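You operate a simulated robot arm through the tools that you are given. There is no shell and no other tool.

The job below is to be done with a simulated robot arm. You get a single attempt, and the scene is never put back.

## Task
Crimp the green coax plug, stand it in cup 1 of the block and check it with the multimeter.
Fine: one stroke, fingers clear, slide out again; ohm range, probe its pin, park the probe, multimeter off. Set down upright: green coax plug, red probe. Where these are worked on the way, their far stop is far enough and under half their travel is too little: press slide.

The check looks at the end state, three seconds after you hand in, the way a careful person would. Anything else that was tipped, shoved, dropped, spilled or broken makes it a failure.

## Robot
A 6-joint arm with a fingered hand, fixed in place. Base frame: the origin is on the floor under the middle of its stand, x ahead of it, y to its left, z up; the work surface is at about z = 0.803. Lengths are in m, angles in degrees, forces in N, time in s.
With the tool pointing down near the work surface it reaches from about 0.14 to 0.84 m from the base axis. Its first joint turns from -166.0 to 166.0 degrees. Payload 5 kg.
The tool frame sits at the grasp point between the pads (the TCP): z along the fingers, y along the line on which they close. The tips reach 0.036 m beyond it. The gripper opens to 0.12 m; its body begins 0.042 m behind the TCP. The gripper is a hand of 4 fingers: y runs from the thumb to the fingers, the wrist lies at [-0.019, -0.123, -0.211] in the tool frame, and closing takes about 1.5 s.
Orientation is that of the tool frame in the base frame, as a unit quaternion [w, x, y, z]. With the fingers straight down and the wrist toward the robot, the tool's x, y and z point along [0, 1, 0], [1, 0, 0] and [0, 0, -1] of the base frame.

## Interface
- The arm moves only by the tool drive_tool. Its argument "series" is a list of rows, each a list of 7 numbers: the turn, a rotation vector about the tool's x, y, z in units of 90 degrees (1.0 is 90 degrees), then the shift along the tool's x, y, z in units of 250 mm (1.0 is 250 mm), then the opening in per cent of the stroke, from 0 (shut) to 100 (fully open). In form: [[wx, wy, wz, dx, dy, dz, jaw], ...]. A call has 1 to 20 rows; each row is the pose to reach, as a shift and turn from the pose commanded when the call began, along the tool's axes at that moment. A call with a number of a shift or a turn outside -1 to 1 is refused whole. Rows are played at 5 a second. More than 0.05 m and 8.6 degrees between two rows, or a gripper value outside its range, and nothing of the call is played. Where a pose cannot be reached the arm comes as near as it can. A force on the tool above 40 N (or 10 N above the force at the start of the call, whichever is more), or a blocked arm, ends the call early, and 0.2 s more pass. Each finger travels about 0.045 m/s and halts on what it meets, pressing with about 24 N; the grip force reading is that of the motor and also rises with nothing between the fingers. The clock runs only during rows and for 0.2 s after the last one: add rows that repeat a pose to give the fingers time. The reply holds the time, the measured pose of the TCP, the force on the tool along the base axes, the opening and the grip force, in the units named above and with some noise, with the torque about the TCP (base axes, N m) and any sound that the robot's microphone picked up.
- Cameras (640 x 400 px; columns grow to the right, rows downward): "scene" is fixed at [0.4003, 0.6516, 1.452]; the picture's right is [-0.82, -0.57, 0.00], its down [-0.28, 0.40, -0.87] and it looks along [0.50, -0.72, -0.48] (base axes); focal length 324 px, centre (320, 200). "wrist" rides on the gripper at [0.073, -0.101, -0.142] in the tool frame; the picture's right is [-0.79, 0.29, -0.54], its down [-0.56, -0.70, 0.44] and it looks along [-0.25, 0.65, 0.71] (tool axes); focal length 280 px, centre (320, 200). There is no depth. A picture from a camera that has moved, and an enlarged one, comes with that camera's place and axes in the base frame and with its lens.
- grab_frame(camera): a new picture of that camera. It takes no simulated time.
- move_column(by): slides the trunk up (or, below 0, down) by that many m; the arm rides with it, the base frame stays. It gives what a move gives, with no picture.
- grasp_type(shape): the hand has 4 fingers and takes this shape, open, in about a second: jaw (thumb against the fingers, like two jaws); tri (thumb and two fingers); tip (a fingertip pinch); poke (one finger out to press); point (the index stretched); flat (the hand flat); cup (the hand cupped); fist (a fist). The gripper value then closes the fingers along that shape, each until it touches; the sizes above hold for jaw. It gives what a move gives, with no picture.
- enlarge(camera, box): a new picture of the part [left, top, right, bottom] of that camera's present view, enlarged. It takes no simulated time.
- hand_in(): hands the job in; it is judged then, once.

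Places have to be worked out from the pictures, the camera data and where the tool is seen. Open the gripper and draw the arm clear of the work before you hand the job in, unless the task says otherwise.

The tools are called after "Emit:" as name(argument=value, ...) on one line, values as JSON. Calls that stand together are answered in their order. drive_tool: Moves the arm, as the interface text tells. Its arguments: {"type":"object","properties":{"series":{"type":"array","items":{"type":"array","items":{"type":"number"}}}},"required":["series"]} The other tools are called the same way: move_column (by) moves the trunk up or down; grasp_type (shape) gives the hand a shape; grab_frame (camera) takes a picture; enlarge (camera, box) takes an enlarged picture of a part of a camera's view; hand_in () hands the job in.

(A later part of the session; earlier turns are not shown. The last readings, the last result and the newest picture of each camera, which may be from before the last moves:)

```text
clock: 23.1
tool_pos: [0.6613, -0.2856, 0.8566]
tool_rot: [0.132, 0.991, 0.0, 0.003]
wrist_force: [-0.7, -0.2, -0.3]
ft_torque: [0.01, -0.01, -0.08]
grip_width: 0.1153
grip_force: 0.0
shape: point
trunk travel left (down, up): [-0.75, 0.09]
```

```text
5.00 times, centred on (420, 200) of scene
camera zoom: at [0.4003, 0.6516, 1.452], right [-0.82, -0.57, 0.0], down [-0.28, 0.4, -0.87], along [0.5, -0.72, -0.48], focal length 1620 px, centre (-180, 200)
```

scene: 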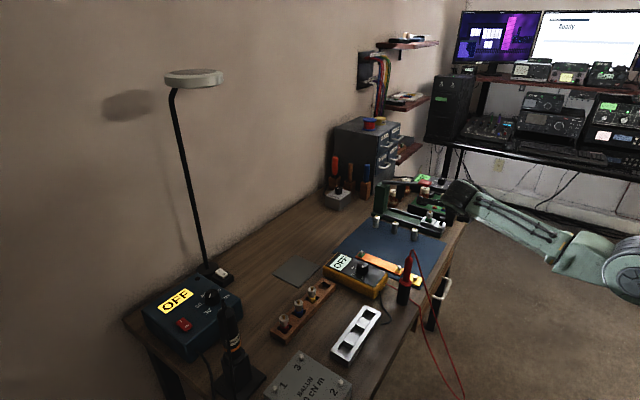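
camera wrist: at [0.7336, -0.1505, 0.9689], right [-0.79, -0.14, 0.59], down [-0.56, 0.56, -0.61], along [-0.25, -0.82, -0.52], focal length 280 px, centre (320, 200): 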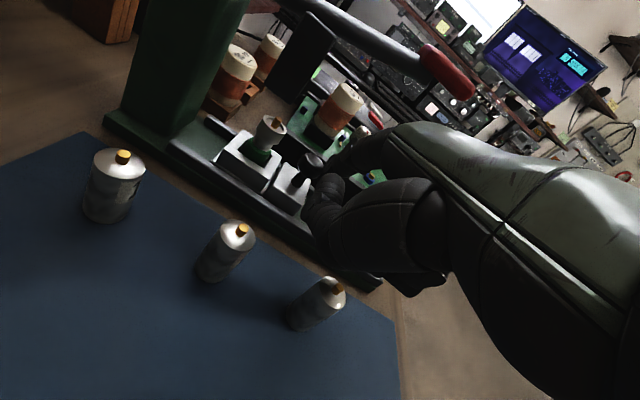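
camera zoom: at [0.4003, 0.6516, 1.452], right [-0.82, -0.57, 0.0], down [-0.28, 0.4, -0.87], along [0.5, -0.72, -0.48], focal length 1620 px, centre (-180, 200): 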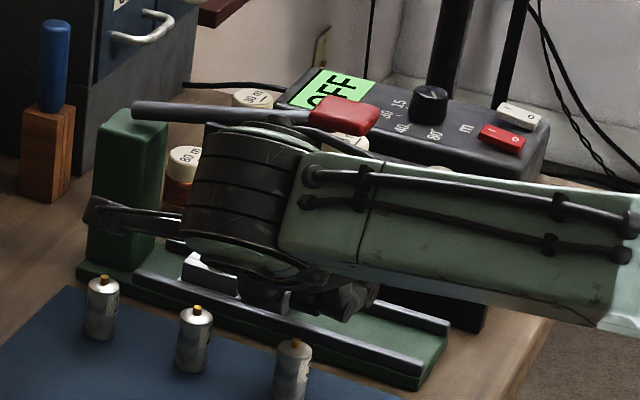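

Plug is close to under the punch (est. plug x≈0.738). I keep pushing in small steps toward the far stop, watching the reaction force.

Emit:
drive_tool(series=[[0, 0, 0, 0.012, 0, 0, 100], [0, 0, 0, 0.024, 0, 0, 100], [0, 0, 0, 0.036, 0, 0, 100], [0, 0, 0, 0.048, 0, 0, 100], [0, 0, 0, 0.06, 0, 0, 100]])

Emit:
enlarge(camera="wrist", box=[160, 60, 360, 185])

```text
clock: 24.3
tool_pos: [0.6762, -0.2863, 0.8566]
tool_rot: [0.129, 0.992, -0.002, 0.002]
wrist_force: [-5.5, 0.3, 1.5]
ft_torque: [-0.08, -0.01, -0.36]
grip_width: 0.115
grip_force: 0.1
shape: point
trunk travel left (down, up): [-0.75, 0.09]
```

```text
3.20 times, centred on (260, 122) of wrist
camera zoom: at [0.7479, -0.1508, 0.9687], right [-0.79, -0.14, 0.59], down [-0.56, 0.56, -0.61], along [-0.25, -0.82, -0.52], focal length 897 px, centre (512, 448)
```

zoom: 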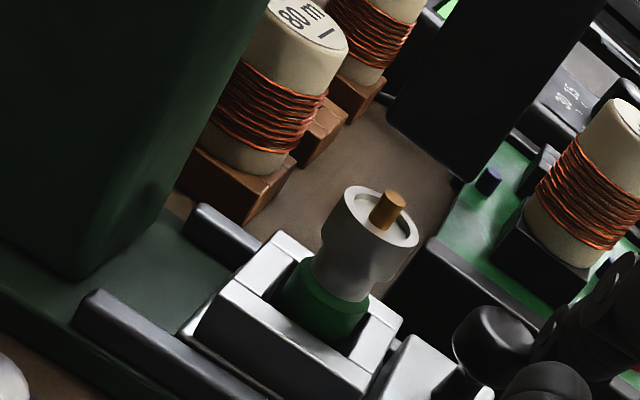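

Reaction rose to 5.5 N and the knob is at x≈0.707, plug x≈0.749 — probably the stop. I push another 6 mm to confirm it no longer moves.

Emit:
drive_tool(series=[[0, 0, 0, 0.012, 0, 0, 100], [0, 0, 0, 0.024, 0, 0, 100], [0, 0, 0, 0.024, 0, 0, 100]])

Emit:
enlarge(camera="wrist", box=[160, 60, 360, 185])

```text
clock: 25.1
tool_pos: [0.6802, -0.2859, 0.8569]
tool_rot: [0.13, 0.991, -0.001, 0.003]
wrist_force: [-10.7, 0.4, 1.9]
ft_torque: [-0.09, 0.01, -0.87]
grip_width: 0.1151
grip_force: 0.0
shape: point
trunk travel left (down, up): [-0.75, 0.09]
```

```text
3.20 times, centred on (260, 122) of wrist
camera zoom: at [0.7536, -0.1513, 0.9687], right [-0.79, -0.14, 0.59], down [-0.56, 0.56, -0.61], along [-0.25, -0.82, -0.52], focal length 897 px, centre (512, 448)
```

zoom: 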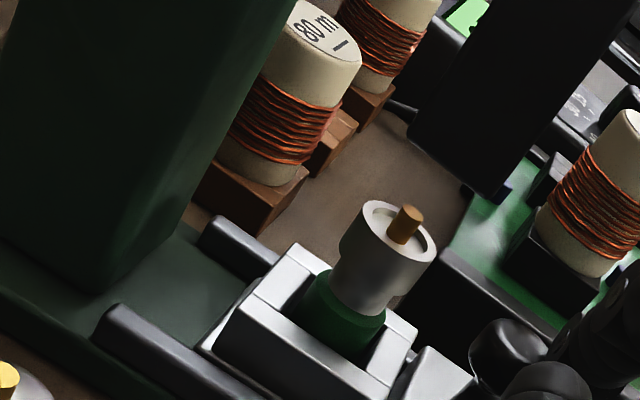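

The knob didn't move (x≈0.707) while force rose to 11 N, so the slide is at its far stop with the plug (x≈0.749) centred under the punch. I back the finger off, withdraw it along its own axis from under the lever, then rise.

Emit:
drive_tool(series=[[0, 0, 0, -0.03, 0, 0, 100], [0, 0, 0, -0.06, 0, 0, 100], [0, 0, 0, -0.06, -0.045, -0.112, 100], [0, 0, 0, -0.06, -0.09, -0.224, 100], [0, 0, 0, -0.06, -0.135, -0.335, 100], [0, 0, 0, -0.06, -0.179, -0.446, 100], [0, 0, 0, -0.06, -0.14, -0.575, 100], [0, 0, 0, -0.06, -0.105, -0.704, 100], [0, 0, 0, -0.06, -0.075, -0.832, 100], [0, 0, 0, -0.06, -0.075, -0.832, 100]])

Emit:
grab_frame(camera="wrist")

Emit:
grab_frame(camera="scene")

```text
clock: 27.3
tool_pos: [0.6655, -0.2131, 1.0542]
tool_rot: [0.13, 0.991, 0.0, 0.002]
wrist_force: [0.1, 0.2, -0.3]
ft_torque: [-0.01, -0.05, -0.03]
grip_width: 0.0
grip_force: 0.0
shape: point
trunk travel left (down, up): [-0.75, 0.09]
```

```text
taken
camera wrist: at [0.738, -0.0783, 1.1656], right [-0.79, -0.14, 0.59], down [-0.56, 0.56, -0.61], along [-0.25, -0.82, -0.52], focal length 280 px, centre (320, 200)
```

wrist: 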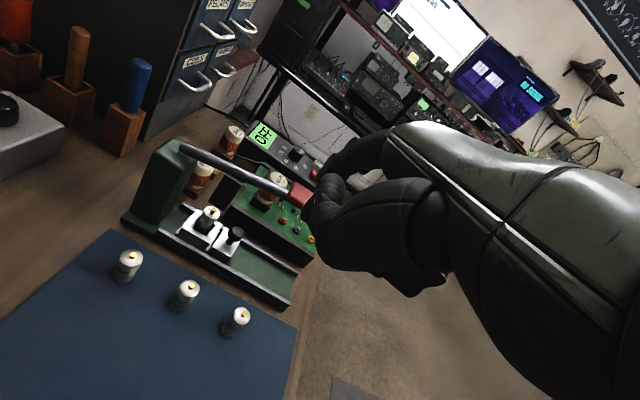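

```text
taken
```

scene: 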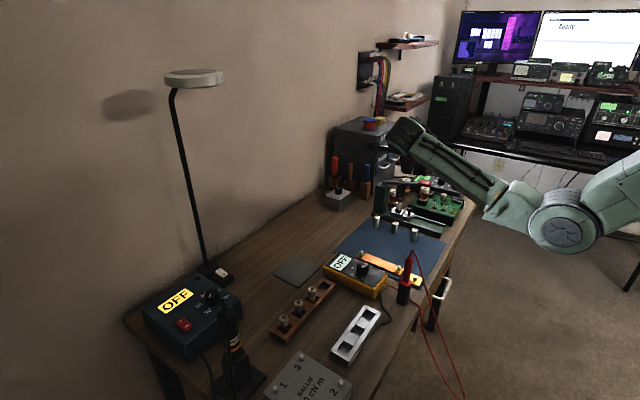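

Slide stayed in, everything else is untouched. I'll switch to poke for the lever and enlarge the lever area in both cameras.

Emit:
grasp_type(shape="poke")

Emit:
enlarge(camera="wrist", box=[110, 120, 350, 310])

Emit:
enlarge(camera="scene", box=[360, 150, 460, 230])

```text
clock: 28.2
tool_pos: [0.6654, -0.2119, 1.0526]
tool_rot: [0.131, 0.991, -0.001, 0.003]
wrist_force: [-0.1, -0.5, -0.2]
ft_torque: [0.01, 0.01, 0.0]
grip_width: 0.0001
grip_force: 0.0
shape: poke
trunk travel left (down, up): [-0.75, 0.09]
```

```text
2.11 times, centred on (230, 215) of wrist
camera zoom: at [0.7379, -0.0781, 1.1652], right [-0.79, -0.14, 0.59], down [-0.56, 0.56, -0.61], along [-0.25, -0.82, -0.52], focal length 590 px, centre (510, 168)
```

zoom: 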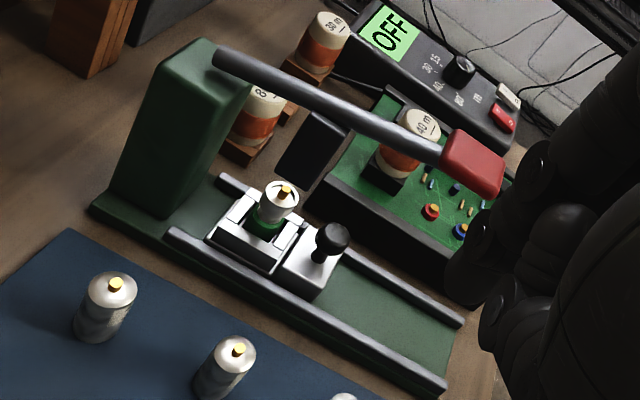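

```text
5.00 times, centred on (410, 190) of scene
camera zoom: at [0.4003, 0.6516, 1.452], right [-0.82, -0.57, 0.0], down [-0.28, 0.4, -0.87], along [0.5, -0.72, -0.48], focal length 1620 px, centre (-130, 250)
```

zoom: 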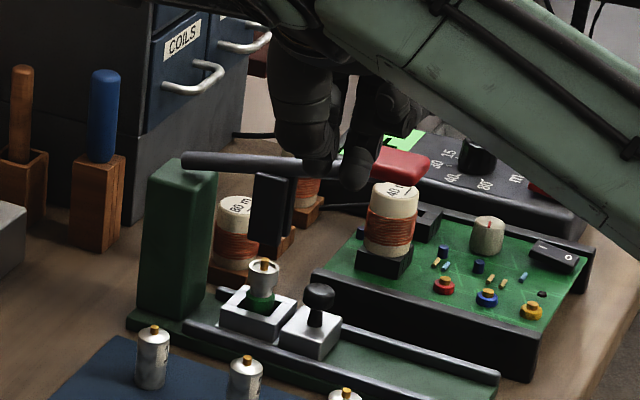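

Pad centre confirmed at (0.669,-0.359,0.974); poke tip lies at TCP+(0.011,-0.012,-0.032). I move the fingertip to about 25 mm above the pad.

Emit:
drive_tool(series=[[0, 0, 0, -0.01, 0.128, 0.042, 100], [0, 0, 0, -0.02, 0.257, 0.084, 100], [0, 0, 0, -0.03, 0.386, 0.127, 100], [0, 0, 0, -0.038, 0.514, 0.169, 100], [0, 0, 0, -0.038, 0.514, 0.169, 100]])

Emit:
grab_frame(camera="wrist")

Emit:
enlarge(camera="scene", box=[370, 140, 470, 220])

```text
clock: 29.4
tool_pos: [0.655, -0.3486, 1.0456]
tool_rot: [0.131, 0.991, -0.001, 0.003]
wrist_force: [0.5, -0.4, -0.4]
ft_torque: [-0.01, -0.02, -0.02]
grip_width: 0.0
grip_force: 0.2
shape: poke
trunk travel left (down, up): [-0.75, 0.09]
```

```text
taken
camera wrist: at [0.728, -0.2137, 1.1579], right [-0.79, -0.14, 0.59], down [-0.56, 0.56, -0.61], along [-0.25, -0.82, -0.52], focal length 280 px, centre (320, 200)
```

wrist: 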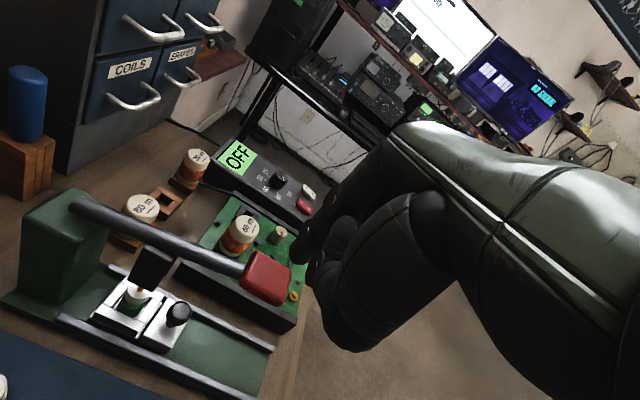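

```text
5.00 times, centred on (420, 180) of scene
camera zoom: at [0.4003, 0.6516, 1.452], right [-0.82, -0.57, 0.0], down [-0.28, 0.4, -0.87], along [0.5, -0.72, -0.48], focal length 1620 px, centre (-180, 300)
```

zoom: 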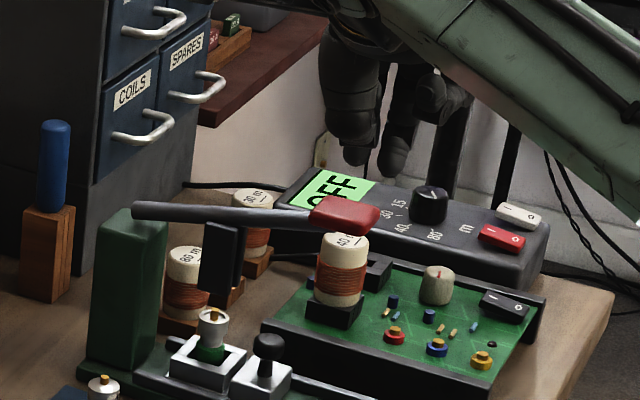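

Fingertip hovers ~28 mm over the pad centre, nothing else in the way. I press straight down in one continuous stroke, letting the force limit end it if the lever bottoms.

Emit:
drive_tool(series=[[0, 0, 0, 0, -0.0057, 0.0213, 100], [0, 0, 0, 0, -0.0114, 0.0425, 100], [0, 0, 0, 0, -0.0171, 0.0638, 100], [0, 0, 0, 0, -0.0228, 0.085, 100], [0, 0, 0, 0, -0.0285, 0.1063, 100], [0, 0, 0, 0, -0.0342, 0.1275, 100], [0, 0, 0, 0, -0.0399, 0.1488, 100], [0, 0, 0, 0, -0.0456, 0.17, 100], [0, 0, 0, 0, -0.0513, 0.1913, 100], [0, 0, 0, 0, -0.057, 0.2125, 100], [0, 0, 0, 0, -0.0627, 0.2338, 100], [0, 0, 0, 0, -0.0684, 0.255, 100]])

Emit:
grab_frame(camera="wrist")

Emit:
enlarge(camera="scene", box=[370, 140, 470, 220])

```text
clock: 32.0
tool_pos: [0.6556, -0.3483, 0.9809]
tool_rot: [0.131, 0.991, -0.001, 0.003]
wrist_force: [-3.9, -0.1, 7.5]
ft_torque: [-0.08, -0.07, -0.01]
grip_width: 0.0
grip_force: 0.0
shape: poke
trunk travel left (down, up): [-0.75, 0.09]
```

```text
taken
camera wrist: at [0.7272, -0.2139, 1.0933], right [-0.79, -0.14, 0.59], down [-0.56, 0.56, -0.61], along [-0.25, -0.82, -0.52], focal length 280 px, centre (320, 200)
```

wrist: 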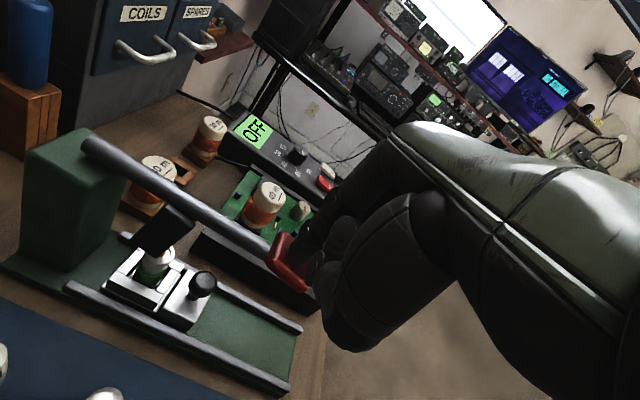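

```text
5.00 times, centred on (420, 180) of scene
camera zoom: at [0.4003, 0.6516, 1.452], right [-0.82, -0.57, 0.0], down [-0.28, 0.4, -0.87], along [0.5, -0.72, -0.48], focal length 1620 px, centre (-180, 300)
```

zoom: 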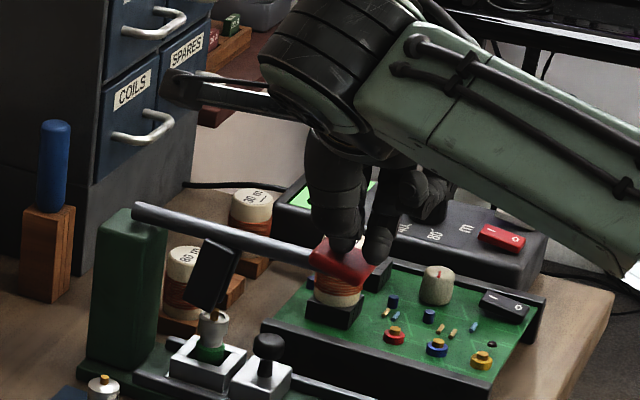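

The lever is following down (7.5 N) and the punch is just reaching the plug. I continue the same stroke without releasing, drifting slightly +x to follow the pad's arc.

Emit:
drive_tool(series=[[0, 0, 0, 0.005, -0.0042, 0.0155, 100], [0, 0, 0, 0.01, -0.0083, 0.031, 100], [0, 0, 0, 0.015, -0.0125, 0.0464, 100], [0, 0, 0, 0.02, -0.0166, 0.0618, 100], [0, 0, 0, 0.025, -0.0207, 0.0773, 100], [0, 0, 0, 0.03, -0.0249, 0.0927, 100]])

Emit:
grab_frame(camera="wrist")

Emit:
enlarge(camera="scene", box=[370, 140, 470, 220])

```text
clock: 33.4
tool_pos: [0.6596, -0.3512, 0.9663]
tool_rot: [0.137, 0.991, -0.003, 0.008]
wrist_force: [-10.9, 0.5, 16.5]
ft_torque: [-0.09, 0.11, -0.11]
grip_width: 0.0
grip_force: 0.0
shape: poke
trunk travel left (down, up): [-0.75, 0.09]
stopped in row 6: the force on the tool passed its limit at 41 N (the readings are from after the stop); the commanded pose is now the measured one
```

```text
taken
camera wrist: at [0.73, -0.2156, 1.0772], right [-0.8, -0.13, 0.59], down [-0.55, 0.56, -0.62], along [-0.25, -0.82, -0.52], focal length 280 px, centre (320, 200)
```

wrist: 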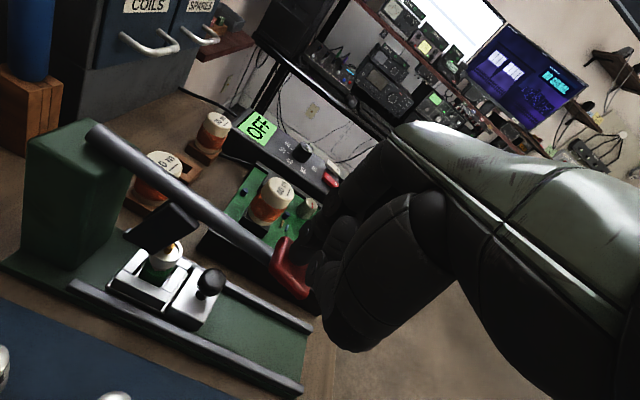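

```text
5.00 times, centred on (420, 180) of scene
camera zoom: at [0.4003, 0.6516, 1.452], right [-0.82, -0.57, 0.0], down [-0.28, 0.4, -0.87], along [0.5, -0.72, -0.48], focal length 1620 px, centre (-180, 300)
```

zoom: 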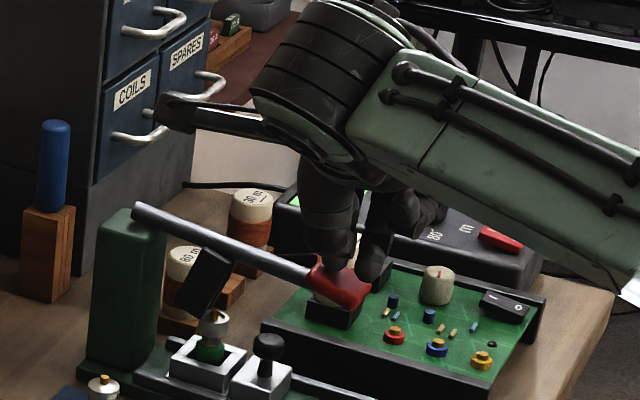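

The stroke ended at 41 N. I'll inspect the punch and plug closely to see if the lever is really at its bottom.

Emit:
enlarge(camera="wrist", box=[70, 180, 270, 330])

Emit:
enlarge(camera="scene", box=[385, 165, 455, 215])

Emit:
enlarge(camera="wrist", box=[230, 200, 370, 330])

```text
2.67 times, centred on (170, 255) of wrist
camera zoom: at [0.73, -0.2156, 1.0772], right [-0.8, -0.13, 0.59], down [-0.55, 0.56, -0.62], along [-0.25, -0.82, -0.52], focal length 748 px, centre (720, 53)
```

zoom: 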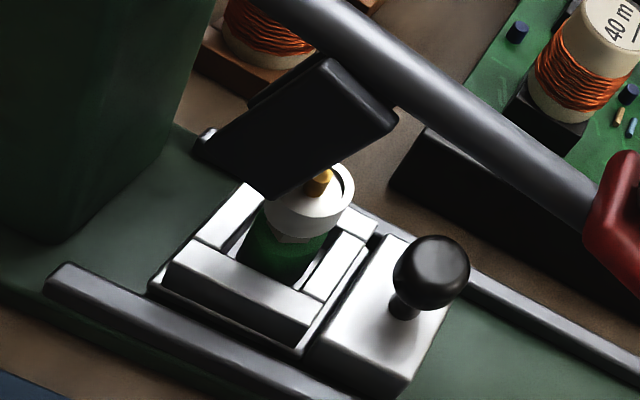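

```text
8.00 times, centred on (420, 190) of scene
camera zoom: at [0.4003, 0.6516, 1.452], right [-0.82, -0.57, 0.0], down [-0.28, 0.4, -0.87], along [0.5, -0.72, -0.48], focal length 2592 px, centre (-480, 280)
```

zoom: 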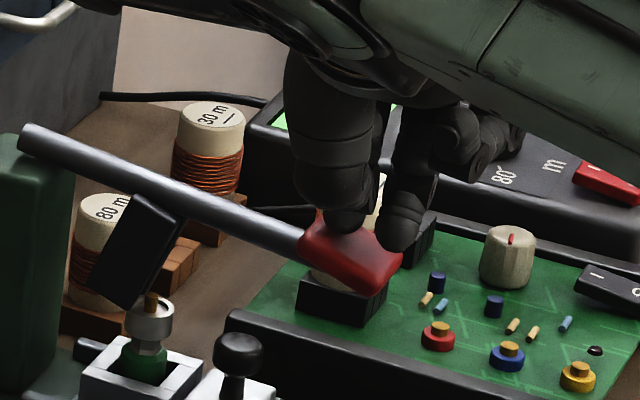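

```text
3.08 times, centred on (300, 265) of wrist
camera zoom: at [0.73, -0.2156, 1.0772], right [-0.8, -0.13, 0.59], down [-0.55, 0.56, -0.62], along [-0.25, -0.82, -0.52], focal length 863 px, centre (382, 0)
```

zoom: 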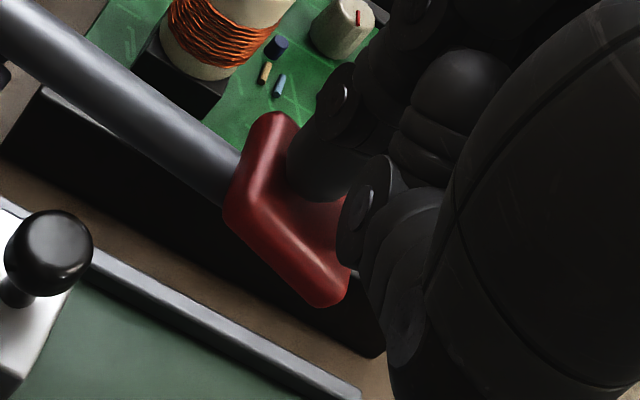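

The ferrule now shows a hexagonal crimp band and the lever is hard against its stop, so the single stroke is done. I raise the finger slowly and let the lever return.

Emit:
drive_tool(series=[[0, 0, 0, 0, 0.0098, -0.0347, 100], [0, 0, 0, 0, 0.0196, -0.0694, 100], [0, 0, 0, 0, 0.0294, -0.1041, 100], [0, 0, 0, 0, 0.0392, -0.1388, 100], [0, 0, 0, 0, 0.049, -0.1735, 100], [0, 0, 0, 0, 0.0588, -0.2082, 100], [0, 0, 0, 0, 0.0686, -0.2429, 100], [0, 0, 0, 0, 0.0784, -0.2776, 100], [0, 0, 0, 0, 0.0882, -0.3123, 100], [0, 0, 0, 0, 0.098, -0.347, 100]])

Emit:
grab_frame(camera="wrist")

Emit:
enlarge(camera="scene", box=[370, 140, 470, 220])

```text
clock: 35.6
tool_pos: [0.6588, -0.3514, 1.0553]
tool_rot: [0.135, 0.991, -0.003, 0.008]
wrist_force: [-0.3, -0.2, 0.4]
ft_torque: [0.02, 0.03, -0.02]
grip_width: 0.0003
grip_force: 0.0
shape: poke
trunk travel left (down, up): [-0.75, 0.09]
```

```text
taken
camera wrist: at [0.7286, -0.2158, 1.167], right [-0.8, -0.13, 0.59], down [-0.55, 0.56, -0.62], along [-0.25, -0.82, -0.52], focal length 280 px, centre (320, 200)
```

wrist: 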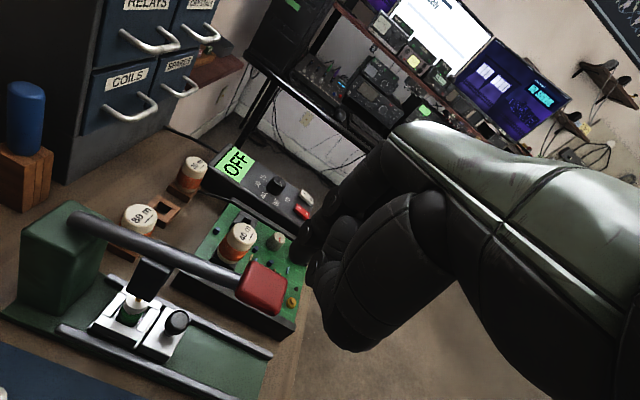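

```text
5.00 times, centred on (420, 180) of scene
camera zoom: at [0.4003, 0.6516, 1.452], right [-0.82, -0.57, 0.0], down [-0.28, 0.4, -0.87], along [0.5, -0.72, -0.48], focal length 1620 px, centre (-180, 300)
```

zoom: 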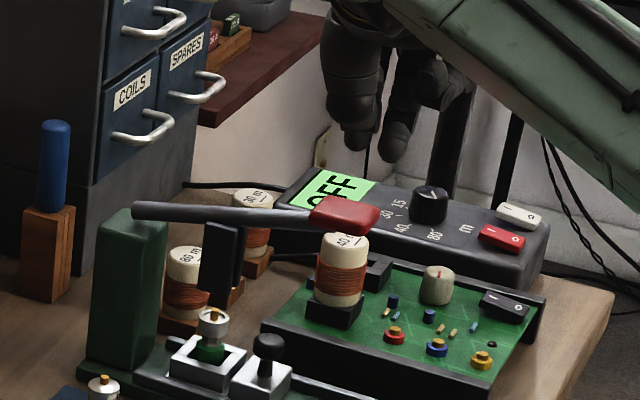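

The lever is back up and the plug shows its crimp. I withdraw toward +y, restoring the small orientation error, then take the point shape for pulling the slide out.

Emit:
drive_tool(series=[[0.001, -0.002, -0.001, 0, -0.133, -0.037, 100], [0.002, -0.005, -0.001, 0, -0.266, -0.074, 100], [0.004, -0.008, -0.002, -0.001, -0.4, -0.111, 100], [0.005, -0.01, -0.003, -0.002, -0.532, -0.148, 100], [0.005, -0.01, -0.003, -0.002, -0.532, -0.148, 100]])

Emit:
grasp_type(shape="point")

Emit:
enlarge(camera="wrist", box=[110, 120, 350, 310])

```text
clock: 36.8
tool_pos: [0.6586, -0.2138, 1.0539]
tool_rot: [0.129, 0.992, -0.002, 0.0]
wrist_force: [0.5, -0.2, 0.4]
ft_torque: [0.0, -0.03, 0.02]
grip_width: 0.0004
grip_force: 0.0
shape: poke
trunk travel left (down, up): [-0.75, 0.09]
```

```text
clock: 37.7
tool_pos: [0.6583, -0.2121, 1.0549]
tool_rot: [0.131, 0.991, -0.002, 0.0]
wrist_force: [-0.8, -0.4, -0.2]
ft_torque: [0.02, 0.0, 0.01]
grip_width: 0.0
grip_force: 0.0
shape: point
trunk travel left (down, up): [-0.75, 0.09]
```

```text
2.11 times, centred on (230, 215) of wrist
camera zoom: at [0.7306, -0.0783, 1.1665], right [-0.79, -0.14, 0.6], down [-0.56, 0.56, -0.61], along [-0.25, -0.81, -0.52], focal length 590 px, centre (510, 168)
```

zoom: 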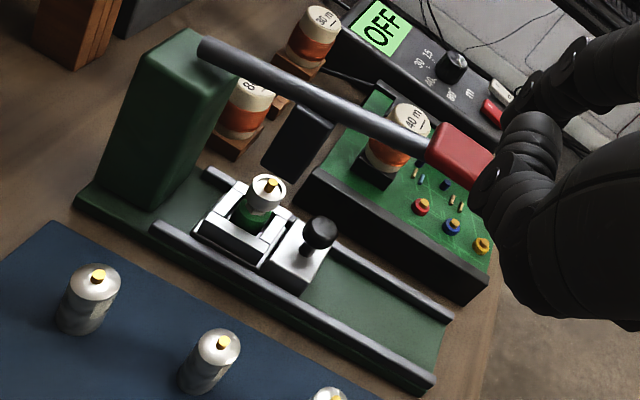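

Knob is at x≈0.7075, plug at ≈0.7505. I move to the pre-entry point on the finger's axis line, aimed at the +x upper side of the knob.

Emit:
drive_tool(series=[[0, 0, 0, 0.069, -0.019, 0.123, 100], [0, 0, 0, 0.138, -0.038, 0.246, 100], [0, 0, 0, 0.206, -0.056, 0.368, 100], [0, 0, 0, 0.206, -0.056, 0.368, 100]])

Emit:
grab_frame(camera="wrist")

Emit:
enlarge(camera="scene", box=[370, 140, 470, 220])

```text
clock: 38.7
tool_pos: [0.7102, -0.2254, 0.962]
tool_rot: [0.13, 0.991, -0.002, 0.0]
wrist_force: [-0.2, -0.3, 1.1]
ft_torque: [0.01, 0.01, 0.02]
grip_width: 0.0
grip_force: 0.0
shape: point
trunk travel left (down, up): [-0.75, 0.09]
```

```text
taken
camera wrist: at [0.7824, -0.0896, 1.0741], right [-0.79, -0.14, 0.6], down [-0.56, 0.56, -0.61], along [-0.25, -0.81, -0.52], focal length 280 px, centre (320, 200)
```

wrist: 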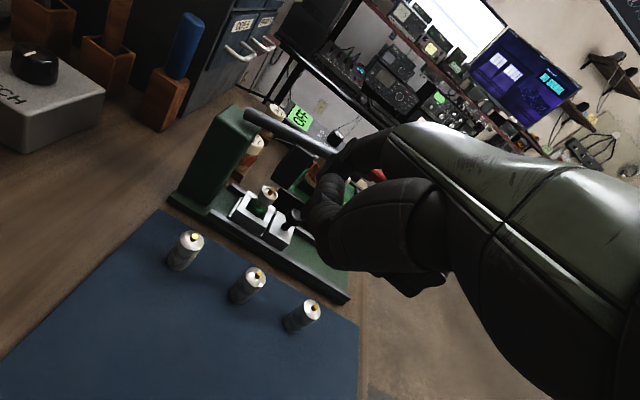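

```text
5.00 times, centred on (420, 180) of scene
camera zoom: at [0.4003, 0.6516, 1.452], right [-0.82, -0.57, 0.0], down [-0.28, 0.4, -0.87], along [0.5, -0.72, -0.48], focal length 1620 px, centre (-180, 300)
```

zoom: 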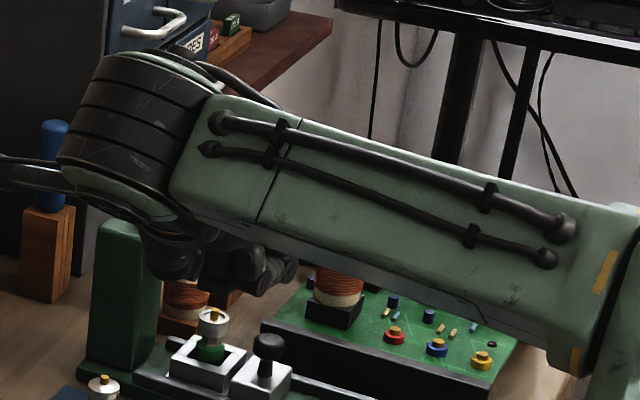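

All clear at pre-entry. I advance 9 cm along the finger axis, stopping 3 cm short to check.

Emit:
drive_tool(series=[[0, 0, 0, 0, 0.034, 0.084, 100], [0, 0, 0, 0, 0.068, 0.167, 100], [0, 0, 0, 0, 0.101, 0.25, 100], [0, 0, 0, 0, 0.135, 0.334, 100], [0, 0, 0, 0, 0.135, 0.334, 100]])

Emit:
enlarge(camera="wrist", box=[200, 80, 400, 230])

Emit:
enlarge(camera="scene", box=[370, 150, 470, 230])

```text
clock: 39.9
tool_pos: [0.7105, -0.2786, 0.8889]
tool_rot: [0.131, 0.991, -0.001, 0.001]
wrist_force: [0.2, -0.2, 0.4]
ft_torque: [0.03, -0.02, 0.04]
grip_width: 0.1153
grip_force: 0.0
shape: point
trunk travel left (down, up): [-0.75, 0.09]
```

```text
2.67 times, centred on (300, 155) of wrist
camera zoom: at [0.7831, -0.1436, 1.0007], right [-0.79, -0.14, 0.6], down [-0.56, 0.56, -0.61], along [-0.25, -0.82, -0.52], focal length 748 px, centre (373, 320)
```

zoom: 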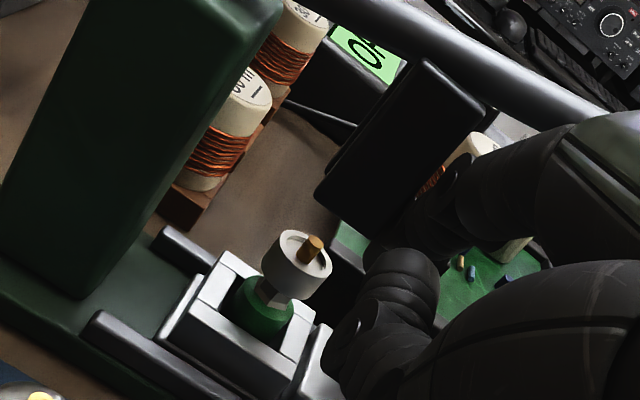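

```text
5.00 times, centred on (420, 190) of scene
camera zoom: at [0.4003, 0.6516, 1.452], right [-0.82, -0.57, 0.0], down [-0.28, 0.4, -0.87], along [0.5, -0.72, -0.48], focal length 1620 px, centre (-180, 250)
```

zoom: 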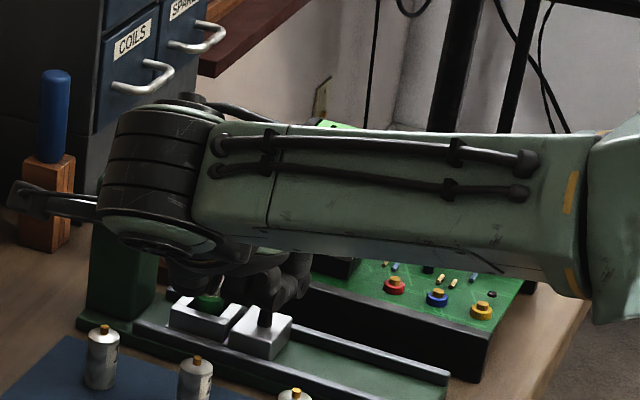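

Finger is just in front of the punch's −x edge with the plug untouched; geometry agrees with prediction. I advance the last 2.7 cm gently.

Emit:
drive_tool(series=[[0, 0, 0, 0, 0.0101, 0.025, 100], [0, 0, 0, 0, 0.0203, 0.05, 100], [0, 0, 0, 0, 0.0304, 0.075, 100], [0, 0, 0, 0, 0.0405, 0.1, 100], [0, 0, 0, 0, 0.0405, 0.1, 100]])

Emit:
enlarge(camera="wrist", box=[200, 60, 400, 210])

```text
clock: 41.1
tool_pos: [0.7101, -0.2946, 0.8665]
tool_rot: [0.13, 0.991, -0.002, 0.001]
wrist_force: [-1.1, -0.1, 1.2]
ft_torque: [-0.02, -0.05, -0.06]
grip_width: 0.115
grip_force: 0.1
shape: point
out of reach, approached as far as the arm can: row 4, 5
trunk travel left (down, up): [-0.75, 0.09]
```

```text
2.67 times, centred on (300, 135) of wrist
camera zoom: at [0.784, -0.1595, 0.9792], right [-0.79, -0.14, 0.6], down [-0.56, 0.56, -0.61], along [-0.25, -0.81, -0.52], focal length 748 px, centre (373, 373)
```

zoom: 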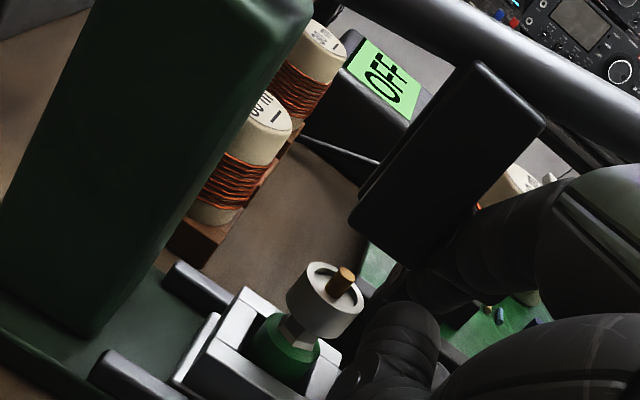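

Near the target with slight contact (~1 N). I pull −x by 3 cm slowly and check whether the knob follows.

Emit:
drive_tool(series=[[0, 0, 0, -0.02, 0, 0, 100], [0, 0, 0, -0.04, 0, 0, 100], [0, 0, 0, -0.06, 0, 0, 100], [0, 0, 0, -0.08, 0, 0, 100], [0, 0, 0, -0.1, 0, 0, 100], [0, 0, 0, -0.12, 0, 0, 100]])

Emit:
grab_frame(camera="wrist")

Emit:
enlarge(camera="scene", box=[370, 150, 470, 230])

```text
clock: 42.5
tool_pos: [0.7036, -0.2963, 0.8617]
tool_rot: [0.131, 0.991, -0.003, 0.005]
wrist_force: [1.0, 0.6, -0.5]
ft_torque: [0.0, 0.01, -0.01]
grip_width: 0.0
grip_force: 0.0
shape: point
out of reach, approached as far as the arm can: row 2, 3, 4, 5, 6
trunk travel left (down, up): [-0.75, 0.09]
```

```text
taken
camera wrist: at [0.7744, -0.1615, 0.9735], right [-0.8, -0.13, 0.59], down [-0.55, 0.56, -0.62], along [-0.25, -0.82, -0.52], focal length 280 px, centre (320, 200)
```

wrist: 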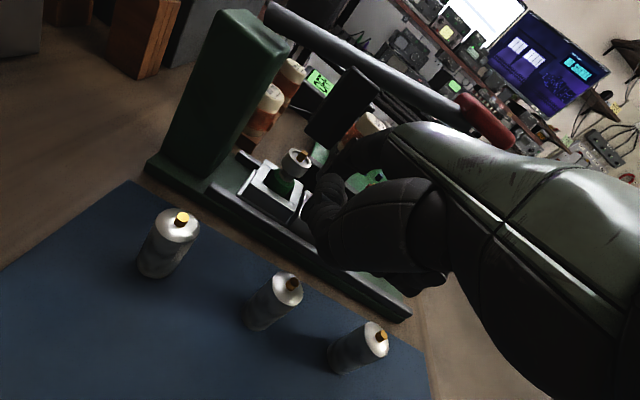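

```text
5.00 times, centred on (420, 190) of scene
camera zoom: at [0.4003, 0.6516, 1.452], right [-0.82, -0.57, 0.0], down [-0.28, 0.4, -0.87], along [0.5, -0.72, -0.48], focal length 1620 px, centre (-180, 250)
```

zoom: 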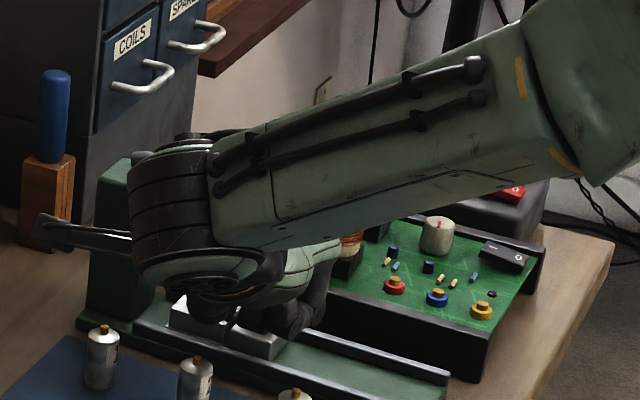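

The arm reports limited reach here and posture changed; the plug may have been touched. I zoom in before any further motion.

Emit:
enlarge(camera="wrist", box=[230, 110, 390, 230])

Emit:
enlarge(camera="scene", box=[390, 190, 440, 230])

Emit:
grab_frame(camera="scene")

```text
3.33 times, centred on (310, 170) of wrist
camera zoom: at [0.7744, -0.1615, 0.9735], right [-0.8, -0.13, 0.59], down [-0.55, 0.56, -0.62], along [-0.25, -0.82, -0.52], focal length 935 px, centre (353, 300)
```

zoom: 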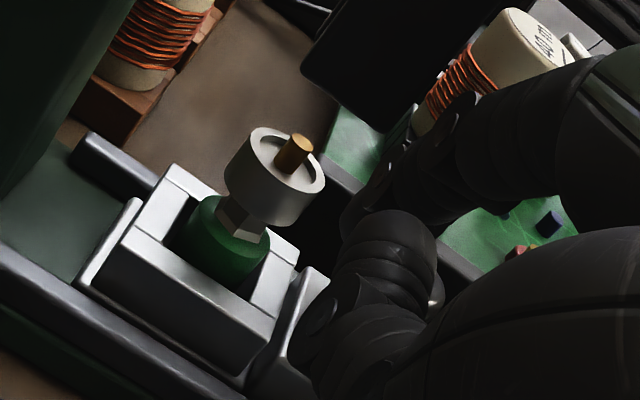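

```text
10.00 times, centred on (415, 210) of scene
camera zoom: at [0.4003, 0.6516, 1.452], right [-0.82, -0.57, 0.0], down [-0.28, 0.4, -0.87], along [0.5, -0.72, -0.48], focal length 3240 px, centre (-630, 100)
```

zoom: 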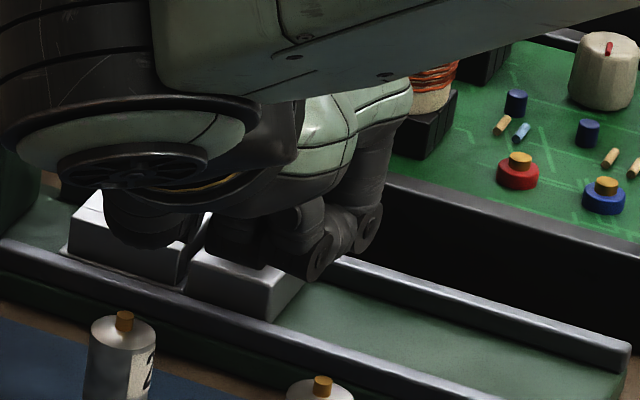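

```text
taken
```

scene: 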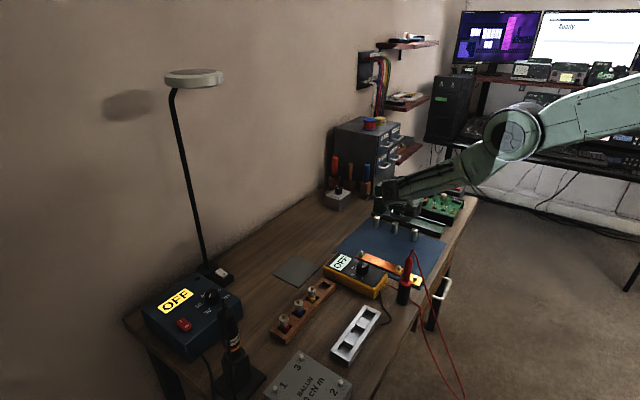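

The plug is fine (upright, crimped waist visible) and the slide hasn't moved yet; the arm seems to be near a singular posture. I try another small −x move to see whether it now tracks.

Emit:
drive_tool(series=[[0, 0, 0, -0.02, 0, 0, 100], [0, 0, 0, -0.04, 0, 0, 100], [0, 0, 0, -0.04, 0, 0, 100]])

Emit:
grab_frame(camera="scene")

Emit:
grab_frame(camera="wrist")

```text
clock: 43.3
tool_pos: [0.6982, -0.2984, 0.8563]
tool_rot: [0.132, 0.991, -0.002, 0.004]
wrist_force: [1.9, -0.6, 1.4]
ft_torque: [-0.06, 0.0, 0.06]
grip_width: 0.0
grip_force: 0.1
shape: point
out of reach, approached as far as the arm can: row 1, 2, 3
trunk travel left (down, up): [-0.75, 0.09]
```

```text
taken
```

scene: 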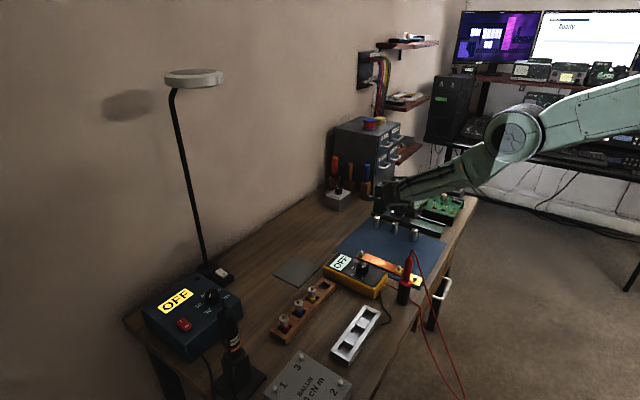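

```text
taken
camera wrist: at [0.7706, -0.1629, 0.9689], right [-0.8, -0.13, 0.59], down [-0.55, 0.56, -0.62], along [-0.25, -0.82, -0.52], focal length 280 px, centre (320, 200)
```

wrist: 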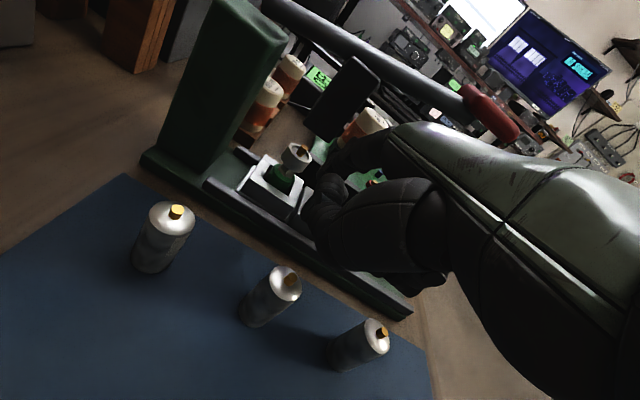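

The move drifts diagonally (down as well as −x), so a joint limit is interfering. I retreat 2 cm back along the finger axis and see how the arm responds.

Emit:
drive_tool(series=[[0, 0, 0, 0, -0.015, -0.037, 100], [0, 0, 0, 0, -0.03, -0.074, 100], [0, 0, 0, 0, -0.03, -0.074, 100]])

Emit:
enlarge(camera="wrist", box=[230, 110, 390, 230])

Emit:
grab_frame(camera="scene")

```text
clock: 44.1
tool_pos: [0.7072, -0.2869, 0.8661]
tool_rot: [0.131, 0.991, -0.003, 0.004]
wrist_force: [0.0, 0.5, -0.8]
ft_torque: [0.03, 0.06, -0.03]
grip_width: 0.0002
grip_force: 0.0
shape: point
out of reach, approached as far as the arm can: row 1, 2, 3
trunk travel left (down, up): [-0.75, 0.09]
```

```text
3.33 times, centred on (310, 170) of wrist
camera zoom: at [0.7797, -0.1526, 0.9784], right [-0.8, -0.13, 0.59], down [-0.55, 0.56, -0.62], along [-0.25, -0.82, -0.52], focal length 935 px, centre (353, 300)
```

zoom: 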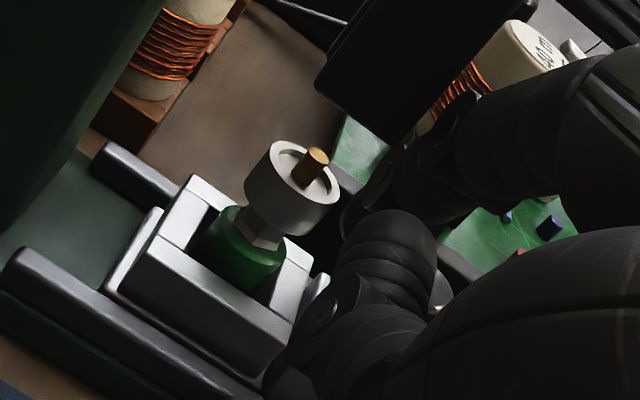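

```text
taken
```

scene: 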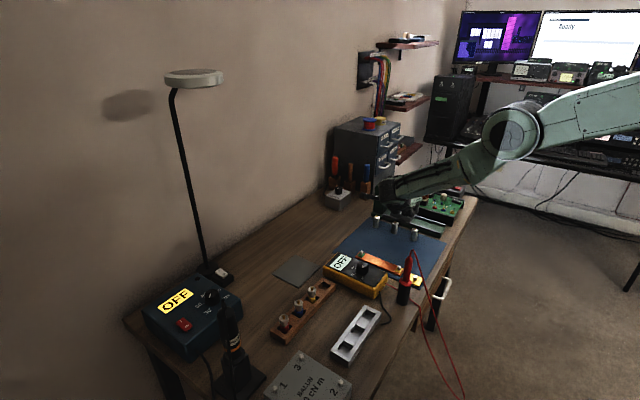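

The arm is at full stretch (a singularity), so it can't move inward; the shoulder is too high for this pose. I'll use the trunk: first raise it 2 cm to lift the finger off the knob.

Emit:
move_column(by=0.02)

Emit:
enlarge(camera="wrist", box=[230, 110, 390, 230])

```text
clock: 44.8
tool_pos: [0.7082, -0.2874, 0.8865]
tool_rot: [0.131, 0.991, -0.002, 0.006]
wrist_force: [-0.7, 0.1, -0.4]
ft_torque: [0.01, 0.0, -0.01]
grip_width: 0.0001
grip_force: 0.1
shape: point
trunk travel left (down, up): [-0.77, 0.07]
```

```text
3.33 times, centred on (310, 170) of wrist
camera zoom: at [0.7801, -0.1526, 0.9987], right [-0.8, -0.13, 0.59], down [-0.55, 0.56, -0.62], along [-0.25, -0.82, -0.52], focal length 935 px, centre (353, 300)
```

zoom: 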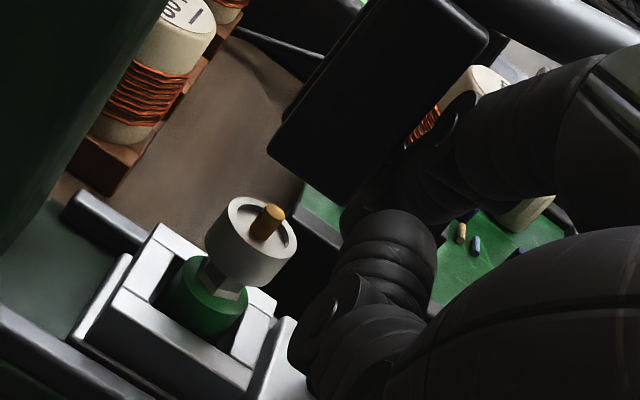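

Lifted cleanly by 2 cm. Now I move the finger out sideways (+y) by 5 cm.

Emit:
drive_tool(series=[[0, 0, 0, 0, -0.05, -0.013, 100], [0, 0, 0, 0, -0.1, -0.026, 100], [0, 0, 0, 0, -0.15, -0.04, 100], [0, 0, 0, 0, -0.193, -0.052, 100], [0, 0, 0, 0, -0.193, -0.052, 100]])

Emit:
grab_frame(camera="wrist")

Emit:
grab_frame(camera="scene")

```text
clock: 46.0
tool_pos: [0.7132, -0.2374, 0.8833]
tool_rot: [0.132, 0.991, -0.003, 0.005]
wrist_force: [0.6, 0.4, 0.4]
ft_torque: [-0.01, -0.02, 0.0]
grip_width: 0.0
grip_force: 0.1
shape: point
out of reach, approached as far as the arm can: row 2, 3, 4, 5
trunk travel left (down, up): [-0.77, 0.07]
```

```text
taken
camera wrist: at [0.7855, -0.1025, 0.9959], right [-0.8, -0.13, 0.59], down [-0.55, 0.56, -0.62], along [-0.25, -0.82, -0.52], focal length 280 px, centre (320, 200)
```

wrist: 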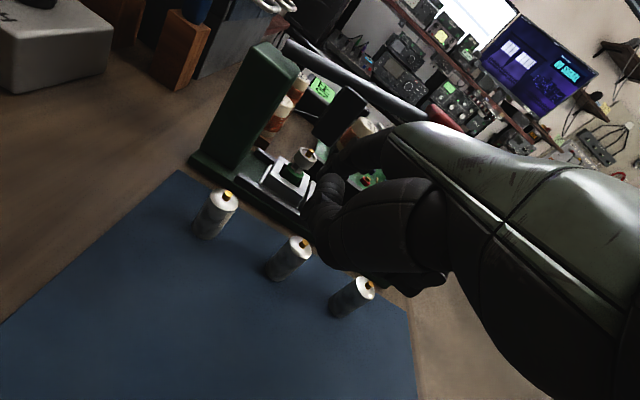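

```text
taken
```

scene: 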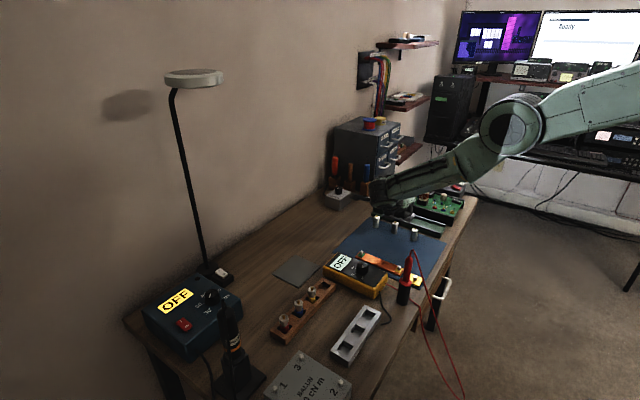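

Moved out as intended with plugs 1–3 untouched. I raise the trunk by its remaining 7 cm to gain free space.

Emit:
move_column(by=0.069)

Emit:
grab_frame(camera="wrist")

```text
clock: 47.1
tool_pos: [0.7141, -0.2381, 0.9533]
tool_rot: [0.132, 0.991, -0.004, 0.006]
wrist_force: [0.6, -0.2, 0.8]
ft_torque: [0.0, -0.01, 0.01]
grip_width: 0.0
grip_force: 0.0
shape: point
trunk travel left (down, up): [-0.839, 0.001]
```

```text
taken
camera wrist: at [0.7865, -0.1024, 1.0656], right [-0.8, -0.13, 0.59], down [-0.55, 0.56, -0.62], along [-0.25, -0.82, -0.52], focal length 280 px, centre (320, 200)
```

wrist: 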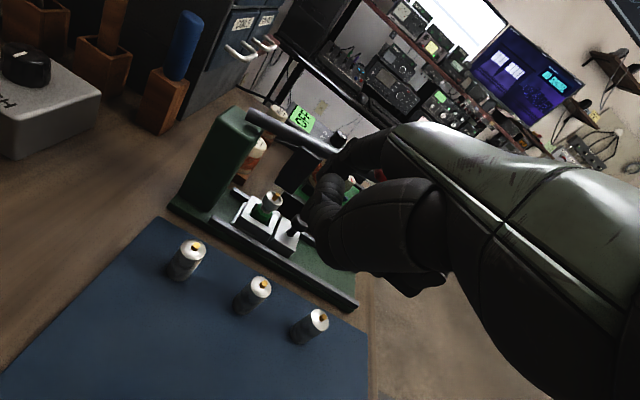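

Free of the press now. I command an inward-and-up move to try to bend the elbow out of the stretched posture.

Emit:
drive_tool(series=[[0, 0, 0, -0.06, -0.022, -0.11, 100], [0, 0, 0, -0.12, -0.045, -0.219, 100], [0, 0, 0, -0.18, -0.067, -0.328, 100], [0, 0, 0, -0.24, -0.09, -0.438, 100], [0, 0, 0, -0.24, -0.09, -0.438, 100], [0, 0, 0, -0.24, -0.09, -0.438, 100]])

Emit:
grab_frame(camera="scene")

```text
clock: 48.5
tool_pos: [0.7451, -0.1924, 0.9926]
tool_rot: [0.132, 0.991, -0.005, 0.007]
wrist_force: [-0.3, 0.5, 0.3]
ft_torque: [0.03, -0.01, 0.0]
grip_width: 0.0
grip_force: 0.2
shape: point
out of reach, approached as far as the arm can: row 1, 2, 3, 4, 5, 6
trunk travel left (down, up): [-0.839, 0.001]
```

```text
taken
```

scene: 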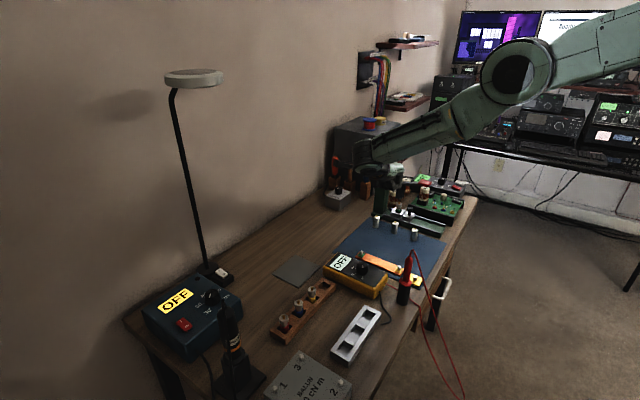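

Still pinned to the stretched surface. I send a zero-shift row to learn whether the commanded pose is considered reachable.

Emit:
drive_tool(series=[[0, 0, 0, 0, 0, 0, 100], [0, 0, 0, 0, 0, 0, 100]])

Emit:
enlarge(camera="scene", box=[340, 0, 640, 200])

```text
clock: 49.1
tool_pos: [0.7455, -0.1913, 0.9928]
tool_rot: [0.133, 0.991, -0.006, 0.006]
wrist_force: [0.1, 1.4, 0.1]
ft_torque: [0.01, 0.03, 0.04]
grip_width: 0.0
grip_force: 0.2
shape: point
trunk travel left (down, up): [-0.839, 0.001]
```

```text
2.00 times, centred on (490, 100) of scene
camera zoom: at [0.4003, 0.6516, 1.452], right [-0.82, -0.57, 0.0], down [-0.28, 0.4, -0.87], along [0.5, -0.72, -0.48], focal length 648 px, centre (-20, 400)
```

zoom: 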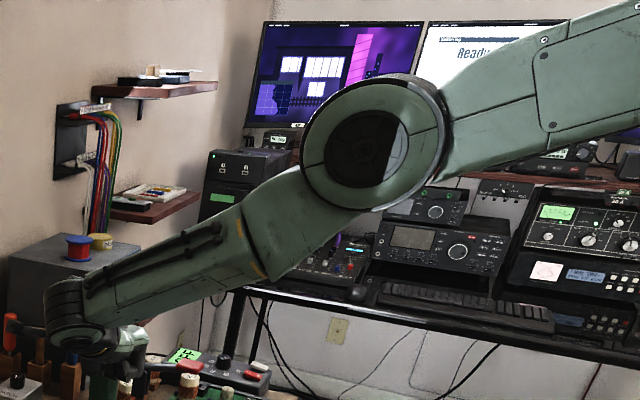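

The commanded pose resets to what was reached, and the elbow is bent slightly the wrong way past straight. I command a pitch-up rotation of the hand together with an inward shift so the elbow is drawn back through straight.

Emit:
drive_tool(series=[[-0.02, 0.062, 0.0165, -0.04, -0.005, -0.043, 100], [-0.039, 0.123, 0.033, -0.08, -0.01, -0.086, 100], [-0.059, 0.185, 0.05, -0.12, -0.015, -0.128, 100], [-0.078, 0.246, 0.066, -0.16, -0.02, -0.171, 100], [-0.098, 0.308, 0.083, -0.2, -0.025, -0.214, 100], [-0.098, 0.308, 0.083, -0.2, -0.025, -0.214, 100]])

Emit:
grab_frame(camera="scene")

```text
clock: 50.5
tool_pos: [0.7372, -0.1638, 0.9475]
tool_rot: [0.204, 0.946, -0.037, 0.249]
wrist_force: [0.0, 0.0, 0.0]
ft_torque: [-0.02, 0.03, 0.0]
grip_width: 0.0
grip_force: 0.0
shape: point
out of reach, approached as far as the arm can: row 1, 2, 3, 4, 5, 6
trunk travel left (down, up): [-0.839, 0.001]
```

```text
taken
```

scene: 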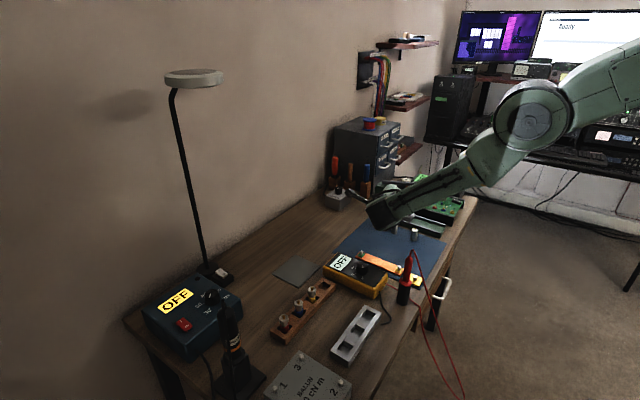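

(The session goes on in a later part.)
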